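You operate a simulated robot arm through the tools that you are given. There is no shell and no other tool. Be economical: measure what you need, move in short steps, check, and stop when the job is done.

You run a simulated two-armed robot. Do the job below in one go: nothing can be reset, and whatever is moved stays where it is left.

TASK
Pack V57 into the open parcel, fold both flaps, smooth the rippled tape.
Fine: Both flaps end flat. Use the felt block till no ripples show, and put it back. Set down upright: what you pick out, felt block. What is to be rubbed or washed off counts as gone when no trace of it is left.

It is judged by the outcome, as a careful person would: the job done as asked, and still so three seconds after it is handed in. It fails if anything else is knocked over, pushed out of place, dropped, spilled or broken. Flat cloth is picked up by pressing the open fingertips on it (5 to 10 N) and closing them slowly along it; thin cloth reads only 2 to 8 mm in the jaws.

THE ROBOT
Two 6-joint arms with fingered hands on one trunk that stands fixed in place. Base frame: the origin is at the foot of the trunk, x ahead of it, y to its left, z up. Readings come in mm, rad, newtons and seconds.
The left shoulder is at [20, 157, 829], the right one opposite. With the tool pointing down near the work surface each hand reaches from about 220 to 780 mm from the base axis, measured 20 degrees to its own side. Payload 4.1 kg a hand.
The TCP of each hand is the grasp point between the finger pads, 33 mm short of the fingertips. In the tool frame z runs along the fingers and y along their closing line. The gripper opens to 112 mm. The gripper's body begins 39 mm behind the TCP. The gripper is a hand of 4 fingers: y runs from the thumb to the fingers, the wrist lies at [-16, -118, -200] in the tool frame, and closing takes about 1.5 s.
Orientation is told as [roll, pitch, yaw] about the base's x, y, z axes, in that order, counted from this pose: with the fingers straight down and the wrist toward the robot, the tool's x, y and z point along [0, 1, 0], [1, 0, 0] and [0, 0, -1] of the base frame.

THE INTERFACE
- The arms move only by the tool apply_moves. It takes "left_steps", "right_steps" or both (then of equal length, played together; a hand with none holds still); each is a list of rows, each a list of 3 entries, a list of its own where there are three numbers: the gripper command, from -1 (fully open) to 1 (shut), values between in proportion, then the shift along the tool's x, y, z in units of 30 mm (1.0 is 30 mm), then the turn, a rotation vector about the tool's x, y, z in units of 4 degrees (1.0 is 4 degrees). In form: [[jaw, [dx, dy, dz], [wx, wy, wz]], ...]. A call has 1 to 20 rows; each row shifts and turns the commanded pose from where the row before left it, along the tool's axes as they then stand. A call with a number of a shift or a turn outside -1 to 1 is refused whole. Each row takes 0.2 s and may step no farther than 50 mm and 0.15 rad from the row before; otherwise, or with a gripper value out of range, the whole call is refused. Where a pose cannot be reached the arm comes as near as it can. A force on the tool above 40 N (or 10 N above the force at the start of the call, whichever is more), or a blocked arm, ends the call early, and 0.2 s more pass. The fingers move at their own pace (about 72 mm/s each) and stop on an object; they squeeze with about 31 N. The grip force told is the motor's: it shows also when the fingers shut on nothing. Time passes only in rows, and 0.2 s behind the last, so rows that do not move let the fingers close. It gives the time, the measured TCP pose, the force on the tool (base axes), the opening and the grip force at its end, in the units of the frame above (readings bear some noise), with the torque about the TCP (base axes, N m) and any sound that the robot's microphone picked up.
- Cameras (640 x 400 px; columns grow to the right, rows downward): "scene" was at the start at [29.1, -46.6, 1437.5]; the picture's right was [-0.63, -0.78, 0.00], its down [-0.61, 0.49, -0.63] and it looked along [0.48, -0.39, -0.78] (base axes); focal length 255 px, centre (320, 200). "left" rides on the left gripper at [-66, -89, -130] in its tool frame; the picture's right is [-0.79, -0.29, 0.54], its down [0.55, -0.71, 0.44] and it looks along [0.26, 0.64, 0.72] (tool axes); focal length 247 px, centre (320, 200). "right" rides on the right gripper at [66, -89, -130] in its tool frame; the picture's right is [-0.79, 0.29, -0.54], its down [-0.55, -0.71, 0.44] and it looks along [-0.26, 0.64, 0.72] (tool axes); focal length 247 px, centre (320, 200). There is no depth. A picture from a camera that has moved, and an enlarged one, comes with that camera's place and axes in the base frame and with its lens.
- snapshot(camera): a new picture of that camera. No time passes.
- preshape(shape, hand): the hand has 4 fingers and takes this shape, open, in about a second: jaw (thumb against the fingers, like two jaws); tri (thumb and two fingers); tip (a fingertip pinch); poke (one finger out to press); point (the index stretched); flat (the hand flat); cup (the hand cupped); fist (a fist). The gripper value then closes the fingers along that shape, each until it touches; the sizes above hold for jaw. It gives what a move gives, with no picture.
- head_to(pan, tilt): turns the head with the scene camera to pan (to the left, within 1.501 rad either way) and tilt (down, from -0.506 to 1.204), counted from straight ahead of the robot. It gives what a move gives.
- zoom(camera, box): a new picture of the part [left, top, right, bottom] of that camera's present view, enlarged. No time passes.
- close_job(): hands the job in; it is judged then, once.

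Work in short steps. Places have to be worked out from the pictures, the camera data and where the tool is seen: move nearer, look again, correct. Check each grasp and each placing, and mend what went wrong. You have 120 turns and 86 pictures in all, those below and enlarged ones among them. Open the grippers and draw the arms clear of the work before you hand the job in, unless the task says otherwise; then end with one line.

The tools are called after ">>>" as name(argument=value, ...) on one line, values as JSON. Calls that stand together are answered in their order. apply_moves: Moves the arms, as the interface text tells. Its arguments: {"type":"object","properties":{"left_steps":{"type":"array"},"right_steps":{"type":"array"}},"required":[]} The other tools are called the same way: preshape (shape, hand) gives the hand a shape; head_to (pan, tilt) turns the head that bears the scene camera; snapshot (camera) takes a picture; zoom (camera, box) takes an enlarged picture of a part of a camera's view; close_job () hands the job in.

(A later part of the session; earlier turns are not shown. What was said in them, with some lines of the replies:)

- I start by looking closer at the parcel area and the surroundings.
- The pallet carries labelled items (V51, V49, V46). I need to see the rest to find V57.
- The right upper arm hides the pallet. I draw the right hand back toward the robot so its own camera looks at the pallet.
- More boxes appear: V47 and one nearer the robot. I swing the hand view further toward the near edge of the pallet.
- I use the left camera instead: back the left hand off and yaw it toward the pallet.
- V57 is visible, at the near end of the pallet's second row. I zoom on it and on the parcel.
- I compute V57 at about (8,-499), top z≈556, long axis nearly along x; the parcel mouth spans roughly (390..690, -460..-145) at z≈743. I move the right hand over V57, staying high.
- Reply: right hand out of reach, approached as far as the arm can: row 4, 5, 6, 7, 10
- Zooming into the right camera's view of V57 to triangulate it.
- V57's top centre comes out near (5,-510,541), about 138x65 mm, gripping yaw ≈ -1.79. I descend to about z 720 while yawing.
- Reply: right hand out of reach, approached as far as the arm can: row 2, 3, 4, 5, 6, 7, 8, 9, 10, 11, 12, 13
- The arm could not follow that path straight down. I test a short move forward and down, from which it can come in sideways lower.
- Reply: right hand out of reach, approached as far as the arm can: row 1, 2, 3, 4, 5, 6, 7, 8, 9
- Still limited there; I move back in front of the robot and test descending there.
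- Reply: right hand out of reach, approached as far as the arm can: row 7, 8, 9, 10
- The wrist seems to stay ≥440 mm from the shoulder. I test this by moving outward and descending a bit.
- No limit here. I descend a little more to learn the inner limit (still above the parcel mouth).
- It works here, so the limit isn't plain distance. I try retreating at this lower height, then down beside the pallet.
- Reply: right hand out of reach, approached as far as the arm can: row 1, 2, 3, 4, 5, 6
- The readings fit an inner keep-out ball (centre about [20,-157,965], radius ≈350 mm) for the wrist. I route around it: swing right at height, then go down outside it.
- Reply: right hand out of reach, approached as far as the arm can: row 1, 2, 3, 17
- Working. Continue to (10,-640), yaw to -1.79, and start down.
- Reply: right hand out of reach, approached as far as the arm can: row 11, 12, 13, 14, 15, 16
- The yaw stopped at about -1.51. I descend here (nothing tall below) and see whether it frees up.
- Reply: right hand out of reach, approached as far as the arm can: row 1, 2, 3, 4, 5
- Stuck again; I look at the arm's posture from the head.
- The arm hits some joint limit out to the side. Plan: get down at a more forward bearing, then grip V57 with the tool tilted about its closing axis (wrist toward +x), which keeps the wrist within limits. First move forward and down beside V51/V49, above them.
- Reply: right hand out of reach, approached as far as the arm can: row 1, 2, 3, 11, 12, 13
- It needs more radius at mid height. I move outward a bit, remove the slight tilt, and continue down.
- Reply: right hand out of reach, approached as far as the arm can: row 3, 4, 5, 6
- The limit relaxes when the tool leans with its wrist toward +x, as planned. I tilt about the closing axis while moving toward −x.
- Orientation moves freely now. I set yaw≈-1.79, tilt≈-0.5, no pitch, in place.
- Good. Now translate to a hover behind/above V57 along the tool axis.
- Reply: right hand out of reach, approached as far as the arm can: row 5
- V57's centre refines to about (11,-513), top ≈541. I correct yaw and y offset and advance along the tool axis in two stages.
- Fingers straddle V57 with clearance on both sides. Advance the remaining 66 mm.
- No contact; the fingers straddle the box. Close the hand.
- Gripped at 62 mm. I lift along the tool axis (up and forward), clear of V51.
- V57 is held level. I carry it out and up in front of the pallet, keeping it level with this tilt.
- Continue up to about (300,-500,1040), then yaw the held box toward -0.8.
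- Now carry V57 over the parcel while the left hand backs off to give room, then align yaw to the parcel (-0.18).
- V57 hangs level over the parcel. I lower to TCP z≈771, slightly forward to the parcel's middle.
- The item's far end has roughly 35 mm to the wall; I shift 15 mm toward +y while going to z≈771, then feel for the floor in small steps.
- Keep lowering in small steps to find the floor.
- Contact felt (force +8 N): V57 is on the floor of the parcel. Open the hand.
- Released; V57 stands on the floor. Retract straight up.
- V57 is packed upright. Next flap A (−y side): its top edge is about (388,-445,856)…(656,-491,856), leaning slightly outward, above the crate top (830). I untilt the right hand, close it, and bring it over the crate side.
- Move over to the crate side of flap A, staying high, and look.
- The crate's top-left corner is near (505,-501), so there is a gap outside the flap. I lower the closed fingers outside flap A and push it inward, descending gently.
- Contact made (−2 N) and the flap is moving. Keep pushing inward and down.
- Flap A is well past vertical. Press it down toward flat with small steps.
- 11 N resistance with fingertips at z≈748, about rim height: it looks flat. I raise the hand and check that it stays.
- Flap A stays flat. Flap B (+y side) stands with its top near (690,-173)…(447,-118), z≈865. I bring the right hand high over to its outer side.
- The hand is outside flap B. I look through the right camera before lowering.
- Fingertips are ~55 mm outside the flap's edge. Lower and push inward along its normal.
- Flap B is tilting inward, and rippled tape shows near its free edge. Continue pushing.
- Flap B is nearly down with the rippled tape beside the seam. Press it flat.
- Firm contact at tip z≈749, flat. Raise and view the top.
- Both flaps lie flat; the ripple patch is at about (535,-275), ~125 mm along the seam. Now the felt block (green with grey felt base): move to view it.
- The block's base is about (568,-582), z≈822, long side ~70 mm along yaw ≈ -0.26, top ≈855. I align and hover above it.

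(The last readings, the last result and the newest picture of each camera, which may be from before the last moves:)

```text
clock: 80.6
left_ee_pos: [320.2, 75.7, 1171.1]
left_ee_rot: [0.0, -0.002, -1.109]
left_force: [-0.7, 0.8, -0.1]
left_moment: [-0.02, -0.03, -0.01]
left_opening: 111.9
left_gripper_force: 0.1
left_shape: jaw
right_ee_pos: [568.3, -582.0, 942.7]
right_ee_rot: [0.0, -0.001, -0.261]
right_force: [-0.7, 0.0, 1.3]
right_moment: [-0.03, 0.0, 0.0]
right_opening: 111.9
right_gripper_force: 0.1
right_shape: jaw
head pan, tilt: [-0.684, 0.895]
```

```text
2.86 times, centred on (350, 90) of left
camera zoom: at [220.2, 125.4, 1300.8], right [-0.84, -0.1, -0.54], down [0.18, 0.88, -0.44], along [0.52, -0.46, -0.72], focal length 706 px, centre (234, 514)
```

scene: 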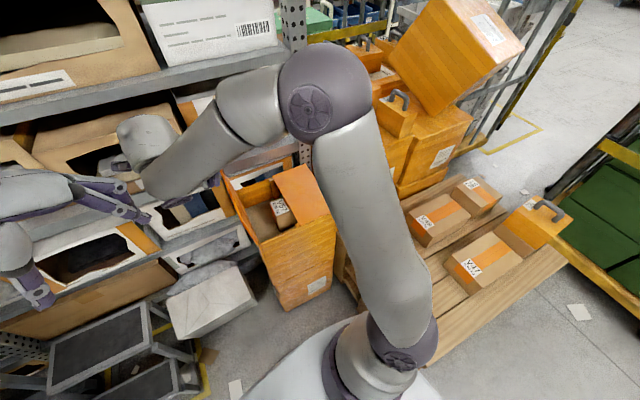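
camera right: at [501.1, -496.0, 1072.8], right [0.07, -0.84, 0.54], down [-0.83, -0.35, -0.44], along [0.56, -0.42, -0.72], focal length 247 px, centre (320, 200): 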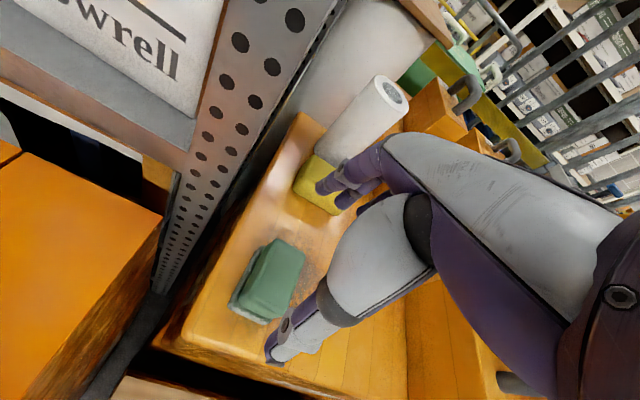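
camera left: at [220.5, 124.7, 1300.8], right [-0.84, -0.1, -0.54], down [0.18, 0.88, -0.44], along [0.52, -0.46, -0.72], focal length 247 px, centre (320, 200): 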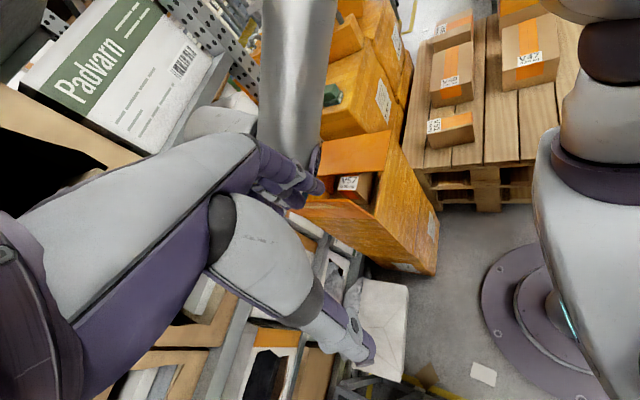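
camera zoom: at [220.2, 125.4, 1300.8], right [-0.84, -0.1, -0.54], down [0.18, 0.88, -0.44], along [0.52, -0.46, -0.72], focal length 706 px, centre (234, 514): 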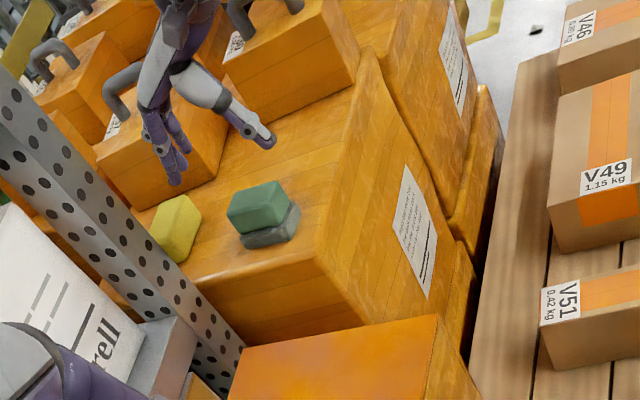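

Estimates agree: block centre ≈(568,-581), top ≈850. Lower so fingertips end ~12 mm above the crate top.

>>> apply_moves(right_steps=[[-1, [0, 0, 0.7], [0, 0, 0]], [-1, [0, 0, 0.7], [0, 0, 0]], [-1, [0, 0, 0.6], [0, 0, 0]], [-1, [0, 0, 0.4], [0, 0, 0]]])

>>> zoom(camera="left", box=[260, 20, 440, 160])

>>> zoom(camera="right", box=[180, 180, 420, 400])

```text
clock: 81.6
left_ee_pos: [320.2, 75.6, 1171.3]
left_ee_rot: [-0.001, -0.002, -1.108]
left_force: [0.9, -0.7, -0.5]
left_moment: [0.02, -0.06, -0.02]
left_opening: 111.6
left_gripper_force: 0.0
left_shape: jaw
right_ee_pos: [568.2, -584.0, 868.3]
right_ee_rot: [0.0, -0.001, -0.264]
right_force: [0.6, -0.5, 0.5]
right_moment: [-0.02, 0.02, -0.02]
right_opening: 111.8
right_gripper_force: 0.1
right_shape: jaw
head pan, tilt: [-0.684, 0.895]
```

```text
2.86 times, centred on (350, 90) of left
camera zoom: at [220.4, 125.1, 1300.7], right [-0.84, -0.1, -0.54], down [0.18, 0.88, -0.44], along [0.52, -0.46, -0.72], focal length 706 px, centre (234, 514)
```

zoom: 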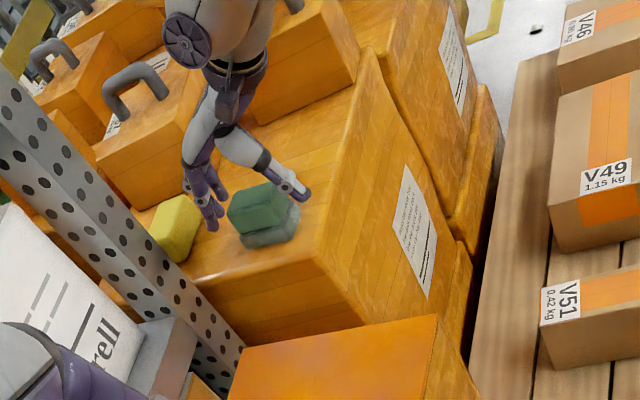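

```text
1.82 times, centred on (300, 290) of right
camera zoom: at [500.0, -496.3, 997.3], right [0.07, -0.84, 0.54], down [-0.83, -0.35, -0.44], along [0.55, -0.42, -0.72], focal length 449 px, centre (356, 36)
```

zoom: 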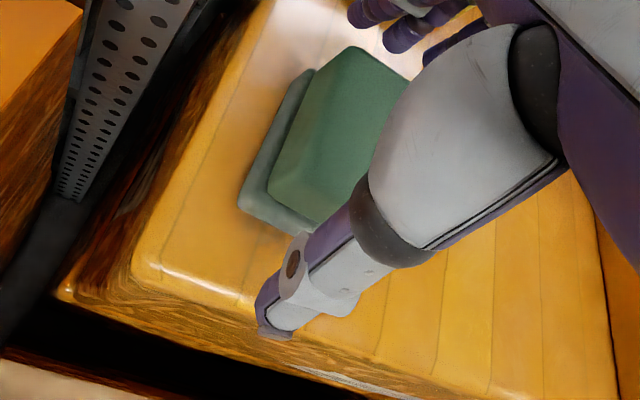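

Thumb and fingers bracket the block. Close on it.

>>> apply_moves(right_steps=[[-0.5, [0.08, -0.05, 0.08], [0, 0, 0]], [0, [0, 0, 0], [0, 0, 0]], [0.5, [0, 0, 0], [0, 0, 0]], [1, [0, 0, 0], [0, 0, 0]], [1, [0, 0, 0], [0, 0, 0]], [1, [0, 0, 0], [0, 0, 0]], [1, [0, 0, 0], [0, 0, 0]], [1, [0, 0, 0], [0, 0, 0]]])

>>> zoom(camera="right", box=[180, 180, 420, 400])

```text
clock: 83.4
left_ee_pos: [319.9, 75.0, 1170.5]
left_ee_rot: [0.001, -0.002, -1.108]
left_force: [-0.4, 0.0, -0.4]
left_moment: [0.0, 0.0, 0.0]
left_opening: 112.1
left_gripper_force: 0.1
left_shape: jaw
right_ee_pos: [567.6, -579.5, 866.0]
right_ee_rot: [0.0, -0.002, -0.263]
right_force: [0.7, -0.4, -0.3]
right_moment: [0.02, 0.03, -0.02]
right_opening: 60.2
right_gripper_force: 30.9
right_shape: jaw
head pan, tilt: [-0.684, 0.895]
```

```text
1.82 times, centred on (300, 290) of right
camera zoom: at [499.2, -493.6, 995.2], right [0.07, -0.84, 0.54], down [-0.83, -0.35, -0.44], along [0.55, -0.42, -0.72], focal length 449 px, centre (356, 36)
```

zoom: 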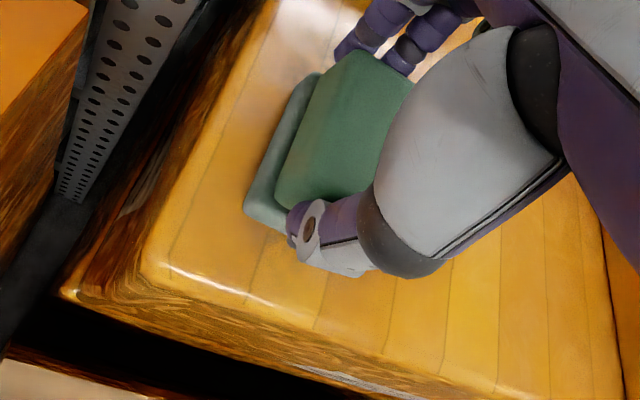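

Held at 60 mm. Lift and carry it over the ripple patch.

>>> apply_moves(right_steps=[[1, [0, 0, -0.5], [0, 0, 0]], [1, [0, 0, -1], [0, 0, 0]], [1, [0, 0, -1], [0, 0, 0]], [1, [0.867, -0.337, 0], [0, 0, 0]], [1, [0.867, -0.337, 0], [0, 0, 0]], [1, [0.867, -0.337, 0], [0, 0, 0]], [1, [0.867, -0.337, 0], [0, 0, 0]], [1, [0.867, -0.337, 0], [0, 0, 0]], [1, [0.867, -0.337, 0], [0, 0, 0]], [1, [0.867, -0.337, 0], [0, 0, 0]], [1, [0.867, -0.337, 0], [0, 0, 0]], [1, [0.867, -0.337, 0], [0, 0, 0]], [1, [0.867, -0.337, 0], [0, 0, 0]], [1, [0.867, -0.337, 0], [0, 0, 0]]])

>>> snapshot(camera="right")

>>> zoom(camera="left", box=[260, 20, 460, 240])

```text
clock: 86.4
left_ee_pos: [320.0, 74.0, 1171.0]
left_ee_rot: [0.001, -0.001, -1.109]
left_force: [-0.5, 0.3, 0.2]
left_moment: [0.04, -0.02, -0.01]
left_opening: 111.6
left_gripper_force: 0.1
left_shape: jaw
right_ee_pos: [534.5, -274.8, 941.4]
right_ee_rot: [0.0, -0.003, -0.264]
right_force: [0.2, -0.6, -0.8]
right_moment: [0.01, -0.03, -0.04]
right_opening: 60.0
right_gripper_force: 31.2
right_shape: jaw
head pan, tilt: [-0.684, 0.895]
```

```text
21 pictures are left
camera right: at [466.1, -188.2, 1071.9], right [0.07, -0.84, 0.54], down [-0.83, -0.35, -0.44], along [0.55, -0.42, -0.72], focal length 247 px, centre (320, 200)
```

right: 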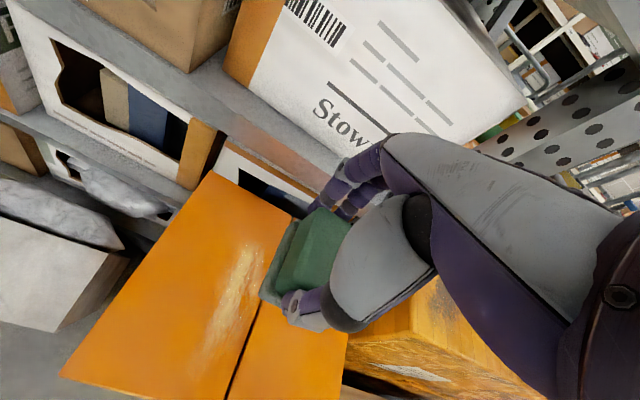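

```text
1.82 times, centred on (360, 130) of left
camera zoom: at [220.5, 124.8, 1300.8], right [-0.84, -0.1, -0.54], down [0.18, 0.88, -0.44], along [0.52, -0.46, -0.72], focal length 449 px, centre (247, 327)
```

zoom: 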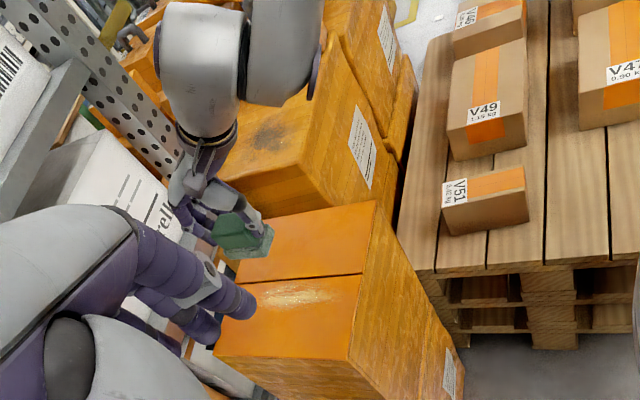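

Patch runs about (598,-273) to (460,-244). Lower over its middle and feel for contact.

>>> apply_moves(right_steps=[[1, [0.077, -0.05, 0.9], [0, 0, 0]], [1, [0.077, -0.05, 0.9], [0, 0, 0]], [1, [0.077, -0.05, 0.9], [0, 0, 0]], [1, [0.077, -0.05, 0.9], [0, 0, 0]], [1, [0.077, -0.05, 0.7], [0, 0, 0]], [1, [0, 0, 0.15], [0, 0, 0]], [1, [0, 0, 0.15], [0, 0, 0]]])

```text
clock: 88.0
left_ee_pos: [319.1, 76.0, 1170.6]
left_ee_rot: [-0.001, -0.003, -1.108]
left_force: [-0.2, -0.4, 1.2]
left_moment: [0.01, 0.0, -0.02]
left_opening: 111.8
left_gripper_force: 0.1
left_shape: jaw
right_ee_pos: [531.8, -262.3, 810.8]
right_ee_rot: [-0.003, -0.015, -0.263]
right_force: [-6.6, 1.0, 21.5]
right_moment: [0.13, 0.4, -0.08]
right_opening: 60.9
right_gripper_force: 30.7
right_shape: jaw
head pan, tilt: [-0.684, 0.895]
stopped in row 7 (right hand): the force on the tool passed its limit at 44 N (the readings are from after the stop); the commanded pose is now the measured one
```

Contact came at TCP z≈812 (block taller below the grip). Ease up slightly and read the force.

>>> apply_moves(right_steps=[[1, [0, 0, -0.07], [0, 0, 0]], [1, [0, 0, 0], [0, 0, 0]]])

>>> snapshot(camera="right")

```text
clock: 88.6
left_ee_pos: [319.4, 75.1, 1170.7]
left_ee_rot: [0.002, -0.001, -1.109]
left_force: [0.0, -0.6, -0.1]
left_moment: [0.03, 0.02, -0.04]
left_opening: 111.7
left_gripper_force: 0.0
left_shape: jaw
right_ee_pos: [532.1, -262.8, 810.2]
right_ee_rot: [-0.003, -0.012, -0.264]
right_force: [-4.4, 1.2, 15.9]
right_moment: [0.07, 0.19, -0.01]
right_opening: 60.9
right_gripper_force: 31.1
right_shape: jaw
head pan, tilt: [-0.684, 0.895]
```

```text
19 pictures are left
camera right: at [462.9, -175.5, 939.1], right [0.06, -0.84, 0.54], down [-0.82, -0.35, -0.44], along [0.56, -0.42, -0.71], focal length 247 px, centre (320, 200)
```

right: 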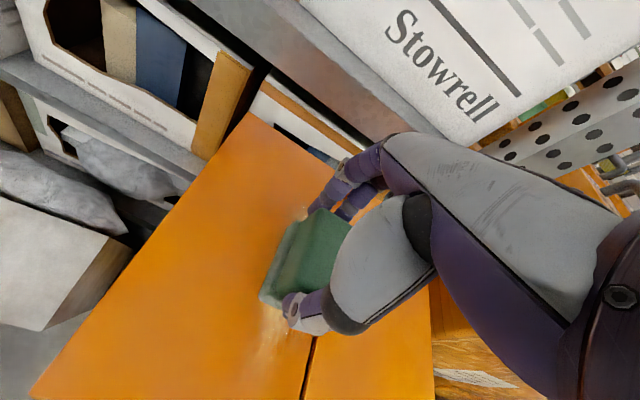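

Good pressing force (~16 N). Rub back and forth along the patch.

>>> apply_moves(right_steps=[[1, [0.03, 0.6, 0], [0, 0, 0]], [1, [0.03, 0.6, 0], [0, 0, 0]], [1, [0.03, 0.6, 0], [0, 0, 0]], [1, [-0.03, -0.6, 0], [0, 0, 0]], [1, [-0.03, -0.6, 0], [0, 0, 0]], [1, [-0.03, -0.6, 0], [0, 0, 0]], [1, [-0.03, -0.6, 0], [0, 0, 0]], [1, [-0.03, -0.6, 0], [0, 0, 0]], [1, [-0.03, -0.6, 0], [0, 0, 0]], [1, [0.03, 0.6, 0], [0, 0, 0]], [1, [0.03, 0.6, 0], [0, 0, 0]], [1, [0.03, 0.6, 0], [0, 0, 0]], [1, [0.03, 0.6, 0], [0, 0, 0]], [1, [0.03, 0.6, 0], [0, 0, 0]], [1, [0.03, 0.6, 0], [0, 0, 0]]])

```text
clock: 91.8
left_ee_pos: [319.3, 74.4, 1170.7]
left_ee_rot: [0.002, -0.003, -1.107]
left_force: [-0.6, -0.6, -0.4]
left_moment: [0.01, 0.01, 0.01]
left_opening: 111.9
left_gripper_force: 0.0
left_shape: jaw
right_ee_pos: [584.9, -273.3, 811.2]
right_ee_rot: [-0.002, -0.01, -0.262]
right_force: [-3.0, 0.5, 8.5]
right_moment: [-0.01, 0.02, -0.02]
right_opening: 59.8
right_gripper_force: 31.3
right_shape: jaw
head pan, tilt: [-0.684, 0.895]
```

Force is fine. Two more passes, offset to each side of the centre line, then lift off to look.

>>> apply_moves(right_steps=[[1, [-0.35, 0, 0.03], [0, 0, 0]], [1, [-0.03, -0.7, 0], [0, 0, 0]], [1, [-0.03, -0.7, 0], [0, 0, 0]], [1, [-0.03, -0.7, 0], [0, 0, 0]], [1, [-0.03, -0.7, 0], [0, 0, 0]], [1, [-0.03, -0.7, 0], [0, 0, 0]], [1, [-0.03, -0.7, 0], [0, 0, 0]], [1, [0.8, 0, 0], [0, 0, 0]], [1, [0.03, 0.7, 0], [0, 0, 0]], [1, [0.03, 0.7, 0], [0, 0, 0]], [1, [0.03, 0.7, 0], [0, 0, 0]], [1, [0.03, 0.7, 0], [0, 0, 0]], [1, [0.03, 0.7, 0], [0, 0, 0]], [1, [0.03, 0.7, 0], [0, 0, 0]], [1, [-0.4, 0, -0.5], [0, 0, 0]], [1, [0, 0, -1], [0, 0, 0]], [1, [0, 0, -1], [0, 0, 0]], [1, [0, 0, -1], [0, 0, 0]], [1, [0, 0, -1], [0, 0, 0]]])

>>> snapshot(camera="right")

>>> zoom(camera="left", box=[300, 100, 440, 240])

```text
clock: 95.8
left_ee_pos: [320.2, 75.4, 1171.3]
left_ee_rot: [0.0, -0.003, -1.107]
left_force: [0.7, -0.4, -0.6]
left_moment: [0.01, 0.0, -0.02]
left_opening: 111.6
left_gripper_force: 0.1
left_shape: jaw
right_ee_pos: [581.3, -272.8, 944.9]
right_ee_rot: [-0.002, -0.011, -0.264]
right_force: [-0.3, -0.1, -1.0]
right_moment: [0.0, 0.03, -0.02]
right_opening: 59.9
right_gripper_force: 31.1
right_shape: jaw
head pan, tilt: [-0.684, 0.895]
```

```text
18 pictures are left
camera right: at [513.1, -185.4, 1074.8], right [0.06, -0.84, 0.54], down [-0.83, -0.35, -0.44], along [0.56, -0.42, -0.71], focal length 247 px, centre (320, 200)
```

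right: 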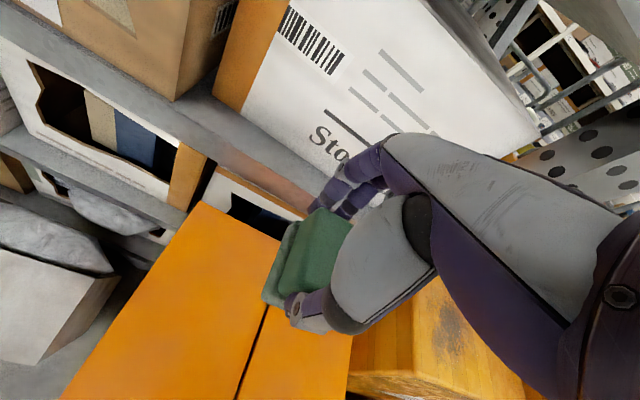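

```text
2.86 times, centred on (370, 170) of left
camera zoom: at [220.7, 124.9, 1300.7], right [-0.84, -0.1, -0.54], down [0.18, 0.88, -0.44], along [0.52, -0.46, -0.72], focal length 706 px, centre (177, 286)
```

zoom: 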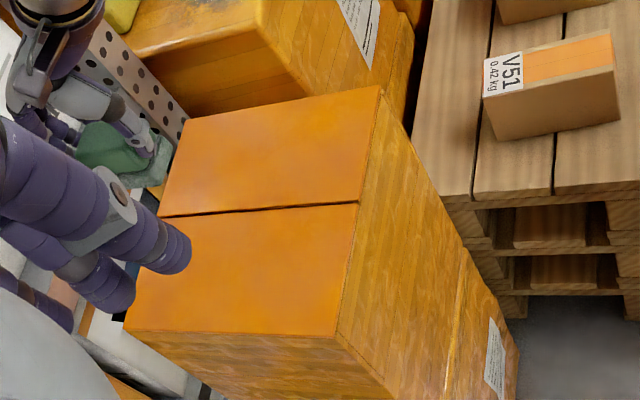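

No ripples visible. Carry the block back above its original place, and look again at the flaps from there.

>>> apply_moves(right_steps=[[1, [-1, 0.22, 0], [0, 0, 0]], [1, [-1, 0.22, 0], [0, 0, 0]], [1, [-1, 0.22, 0], [0, 0, 0]], [1, [-1, 0.22, 0], [0, 0, 0]], [1, [-1, 0.22, 0], [0, 0, 0]], [1, [-1, 0.22, 0], [0, 0, 0]], [1, [-1, 0.22, 0], [0, 0, 0]], [1, [-1, 0.22, 0], [0, 0, 0]], [1, [-1, 0.22, 0], [0, 0, 0]], [1, [-1, 0.22, 0], [0, 0, 0]]])

>>> snapshot(camera="right")

>>> zoom(camera="left", box=[260, 20, 440, 160])

```text
clock: 98.0
left_ee_pos: [320.2, 75.1, 1171.1]
left_ee_rot: [0.0, -0.002, -1.109]
left_force: [0.0, -0.5, -0.1]
left_moment: [0.03, -0.01, 0.01]
left_opening: 111.7
left_gripper_force: 0.1
left_shape: jaw
right_ee_pos: [569.6, -577.8, 947.1]
right_ee_rot: [0.0, -0.01, -0.263]
right_force: [0.6, 0.7, -0.9]
right_moment: [-0.02, 0.03, 0.01]
right_opening: 60.0
right_gripper_force: 31.0
right_shape: jaw
head pan, tilt: [-0.684, 0.895]
```

```text
16 pictures are left
camera right: at [500.5, -491.6, 1074.7], right [0.06, -0.84, 0.54], down [-0.82, -0.35, -0.44], along [0.56, -0.42, -0.71], focal length 247 px, centre (320, 200)
```

right: 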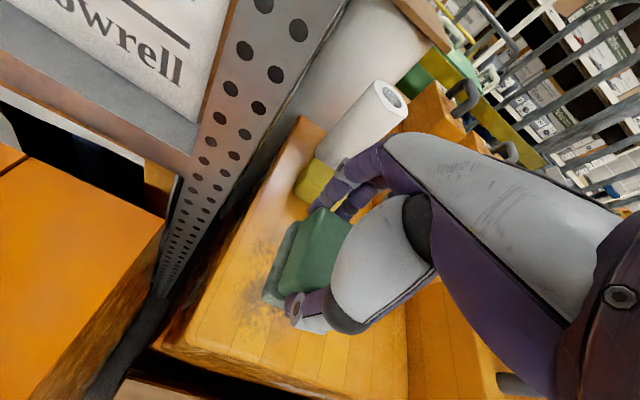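

```text
2.86 times, centred on (350, 90) of left
camera zoom: at [220.5, 125.3, 1300.7], right [-0.84, -0.1, -0.54], down [0.18, 0.88, -0.44], along [0.52, -0.46, -0.72], focal length 706 px, centre (234, 514)
```

zoom: 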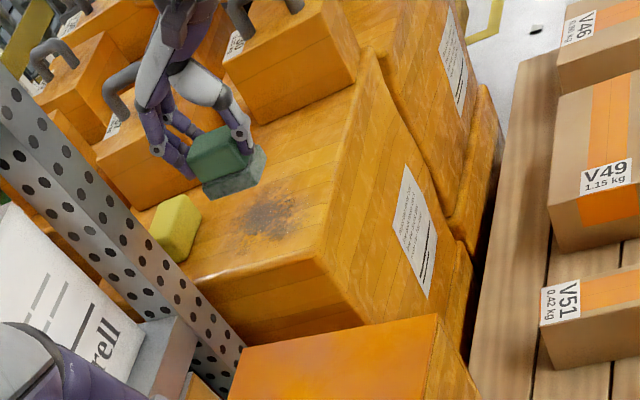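

Lower back onto the marked spot, slowly near contact.

>>> apply_moves(right_steps=[[1, [-0.07, -0.05, 0.8], [0, 0, 0]], [1, [0, 0, 0.8], [0, 0, 0]], [1, [0, 0, 0.6], [0, 0, 0]], [1, [0, 0, 0.2], [0, 0, 0]], [1, [0, 0, 0.07], [0, 0, 0]], [1, [0, 0, 0.07], [0, 0, 0]]])

```text
clock: 99.4
left_ee_pos: [319.7, 75.1, 1170.6]
left_ee_rot: [0.001, -0.001, -1.108]
left_force: [-0.1, 0.2, 0.0]
left_moment: [0.02, -0.01, 0.0]
left_opening: 111.8
left_gripper_force: 0.1
left_shape: jaw
right_ee_pos: [567.7, -579.0, 868.2]
right_ee_rot: [-0.003, -0.01, -0.263]
right_force: [-1.0, 0.2, 0.0]
right_moment: [0.03, -0.05, 0.0]
right_opening: 60.0
right_gripper_force: 31.4
right_shape: jaw
head pan, tilt: [-0.684, 0.895]
```

>>> apply_moves(right_steps=[[1, [0, 0, 0.05], [0, 0, 0]], [1, [0, 0, 0.05], [0, 0, 0]]])

```text
clock: 100.0
left_ee_pos: [319.1, 75.3, 1171.5]
left_ee_rot: [0.0, -0.002, -1.108]
left_force: [-0.2, -0.6, -0.1]
left_moment: [0.02, -0.05, 0.02]
left_opening: 111.7
left_gripper_force: 0.1
left_shape: jaw
right_ee_pos: [568.5, -580.2, 866.3]
right_ee_rot: [-0.003, -0.01, -0.263]
right_force: [-0.2, 0.0, -1.1]
right_moment: [0.03, 0.0, -0.01]
right_opening: 59.8
right_gripper_force: 31.0
right_shape: jaw
head pan, tilt: [-0.684, 0.895]
```

No contact yet; a few more tiny steps down.

>>> apply_moves(right_steps=[[1, [0, 0, 0.05], [0, 0, 0]], [1, [0, 0, 0.05], [0, 0, 0]], [1, [0, 0, 0], [0, 0, 0]]])

```text
clock: 100.8
left_ee_pos: [320.1, 75.7, 1171.4]
left_ee_rot: [0.001, -0.002, -1.11]
left_force: [-0.1, 0.5, 0.6]
left_moment: [0.0, 0.01, 0.0]
left_opening: 111.7
left_gripper_force: 0.0
left_shape: jaw
right_ee_pos: [568.3, -580.7, 863.2]
right_ee_rot: [-0.001, -0.013, -0.264]
right_force: [-1.1, 0.6, 3.5]
right_moment: [0.03, -0.04, -0.03]
right_opening: 60.0
right_gripper_force: 31.1
right_shape: jaw
head pan, tilt: [-0.684, 0.895]
```

Contact (3.5 N). Release gently.

>>> apply_moves(right_steps=[[0, [0, 0, 0], [0, 0, 0]], [-0.3, [0, 0, 0], [0, 0, 0]], [-0.6, [0, 0, 0], [0, 0, 0]], [-1, [0, 0, 0], [0, 0, 0]], [-1, [0, 0, 0], [0, 0, 0]], [-1, [0, 0, 0], [0, 0, 0]], [-1, [0, 0, -0.5], [0, 0, 0]], [-1, [0, 0, -1], [0, 0, 0]], [-1, [0, 0, -1], [0, 0, 0]], [-1, [0, 0, -1], [0, 0, 0]], [-1, [0, 0, -1], [0, 0, 0]]])

>>> snapshot(camera="right")

>>> zoom(camera="left", box=[260, 20, 440, 160])

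```text
clock: 103.2
left_ee_pos: [319.5, 75.0, 1170.9]
left_ee_rot: [-0.002, -0.004, -1.108]
left_force: [-0.3, -1.0, 0.2]
left_moment: [0.01, 0.02, -0.03]
left_opening: 112.0
left_gripper_force: 0.0
left_shape: jaw
right_ee_pos: [566.2, -579.9, 1000.0]
right_ee_rot: [0.0, -0.011, -0.265]
right_force: [0.2, -0.5, 0.4]
right_moment: [0.02, 0.01, 0.03]
right_opening: 111.5
right_gripper_force: 0.2
right_shape: jaw
head pan, tilt: [-0.684, 0.895]
```

```text
14 pictures are left
camera right: at [497.2, -493.9, 1129.4], right [0.06, -0.84, 0.54], down [-0.83, -0.35, -0.44], along [0.56, -0.42, -0.71], focal length 247 px, centre (320, 200)
```

right: 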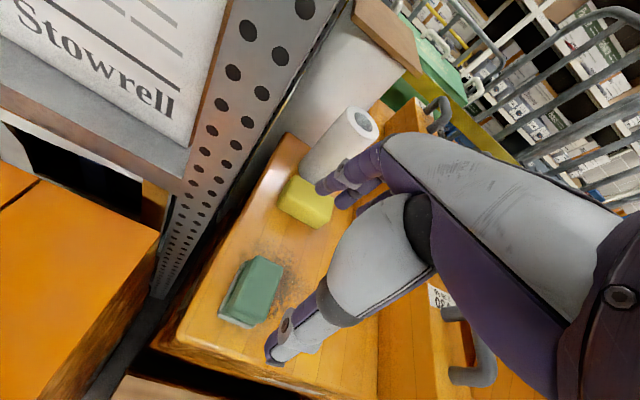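

```text
2.86 times, centred on (350, 90) of left
camera zoom: at [220.6, 124.9, 1300.7], right [-0.84, -0.1, -0.54], down [0.18, 0.88, -0.44], along [0.52, -0.46, -0.72], focal length 706 px, centre (234, 514)
```

zoom: 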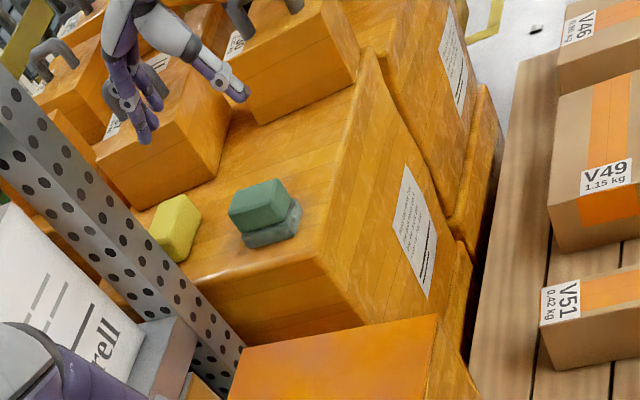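

The felt block is back upright in its place. I move the hand up and over to inspect the whole taped flap.

>>> apply_moves(right_steps=[[-1, [0, -0.3, -1], [0, 0, 0]], [-1, [0.83, -0.48, -0.3], [0, 0, 0]], [-1, [0.83, -0.48, -0.3], [0, 0, 0]], [-1, [0.83, -0.48, -0.3], [0, 0, 0]], [-1, [0.83, -0.48, -0.3], [0, 0, 0]], [-1, [0.83, -0.48, -0.3], [0, 0, 0]], [-1, [0.83, -0.48, -0.3], [0, 0, 0]], [-1, [0.83, -0.48, -0.3], [0, 0, 0]], [-1, [0.83, -0.48, -0.3], [0, 0, 0]], [-1, [0.83, -0.48, -0.3], [0, 0, 0]]])

>>> zoom(camera="right", box=[60, 160, 340, 400])

>>> snapshot(camera="left")

```text
clock: 105.4
left_ee_pos: [320.5, 75.4, 1170.4]
left_ee_rot: [-0.001, -0.001, -1.108]
left_force: [0.4, 0.8, 0.9]
left_moment: [0.0, -0.01, 0.03]
left_opening: 111.6
left_gripper_force: 0.1
left_shape: jaw
right_ee_pos: [490.6, -327.5, 1109.6]
right_ee_rot: [0.002, -0.012, -0.264]
right_force: [0.3, -0.4, 0.0]
right_moment: [0.03, 0.03, 0.03]
right_opening: 111.8
right_gripper_force: 0.0
right_shape: jaw
head pan, tilt: [-0.684, 0.895]
```

```text
1.67 times, centred on (200, 280) of right
camera zoom: at [421.6, -240.6, 1237.7], right [0.06, -0.84, 0.54], down [-0.82, -0.35, -0.44], along [0.56, -0.42, -0.71], focal length 412 px, centre (520, 67)
```

zoom: 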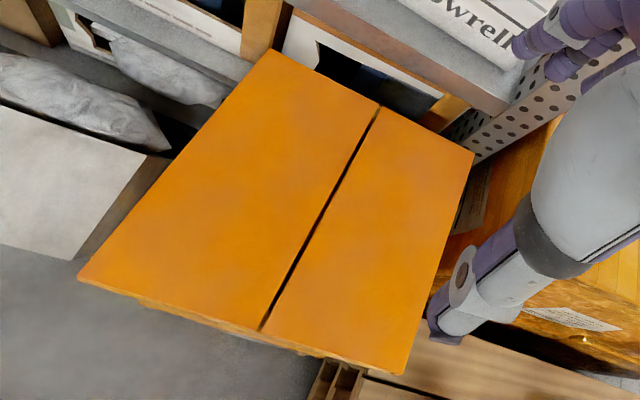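

```text
11 pictures are left
camera left: at [220.6, 124.9, 1300.7], right [-0.84, -0.1, -0.54], down [0.18, 0.88, -0.44], along [0.52, -0.46, -0.72], focal length 247 px, centre (320, 200)
```

left: 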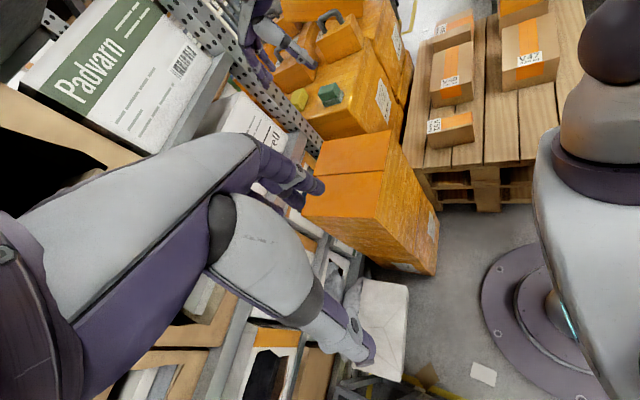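

Both flaps lie flat, no ripple trace remains, the felt block stands at its place, and both grippers are open and high above the work. I hand the job in.

>>> close_job()

```text
The job is handed in.
```

V57 is packed upright in the parcel and both flaps are folded flat. The tape shows no ripples in the last pictures, and the felt block is back upright in its place.
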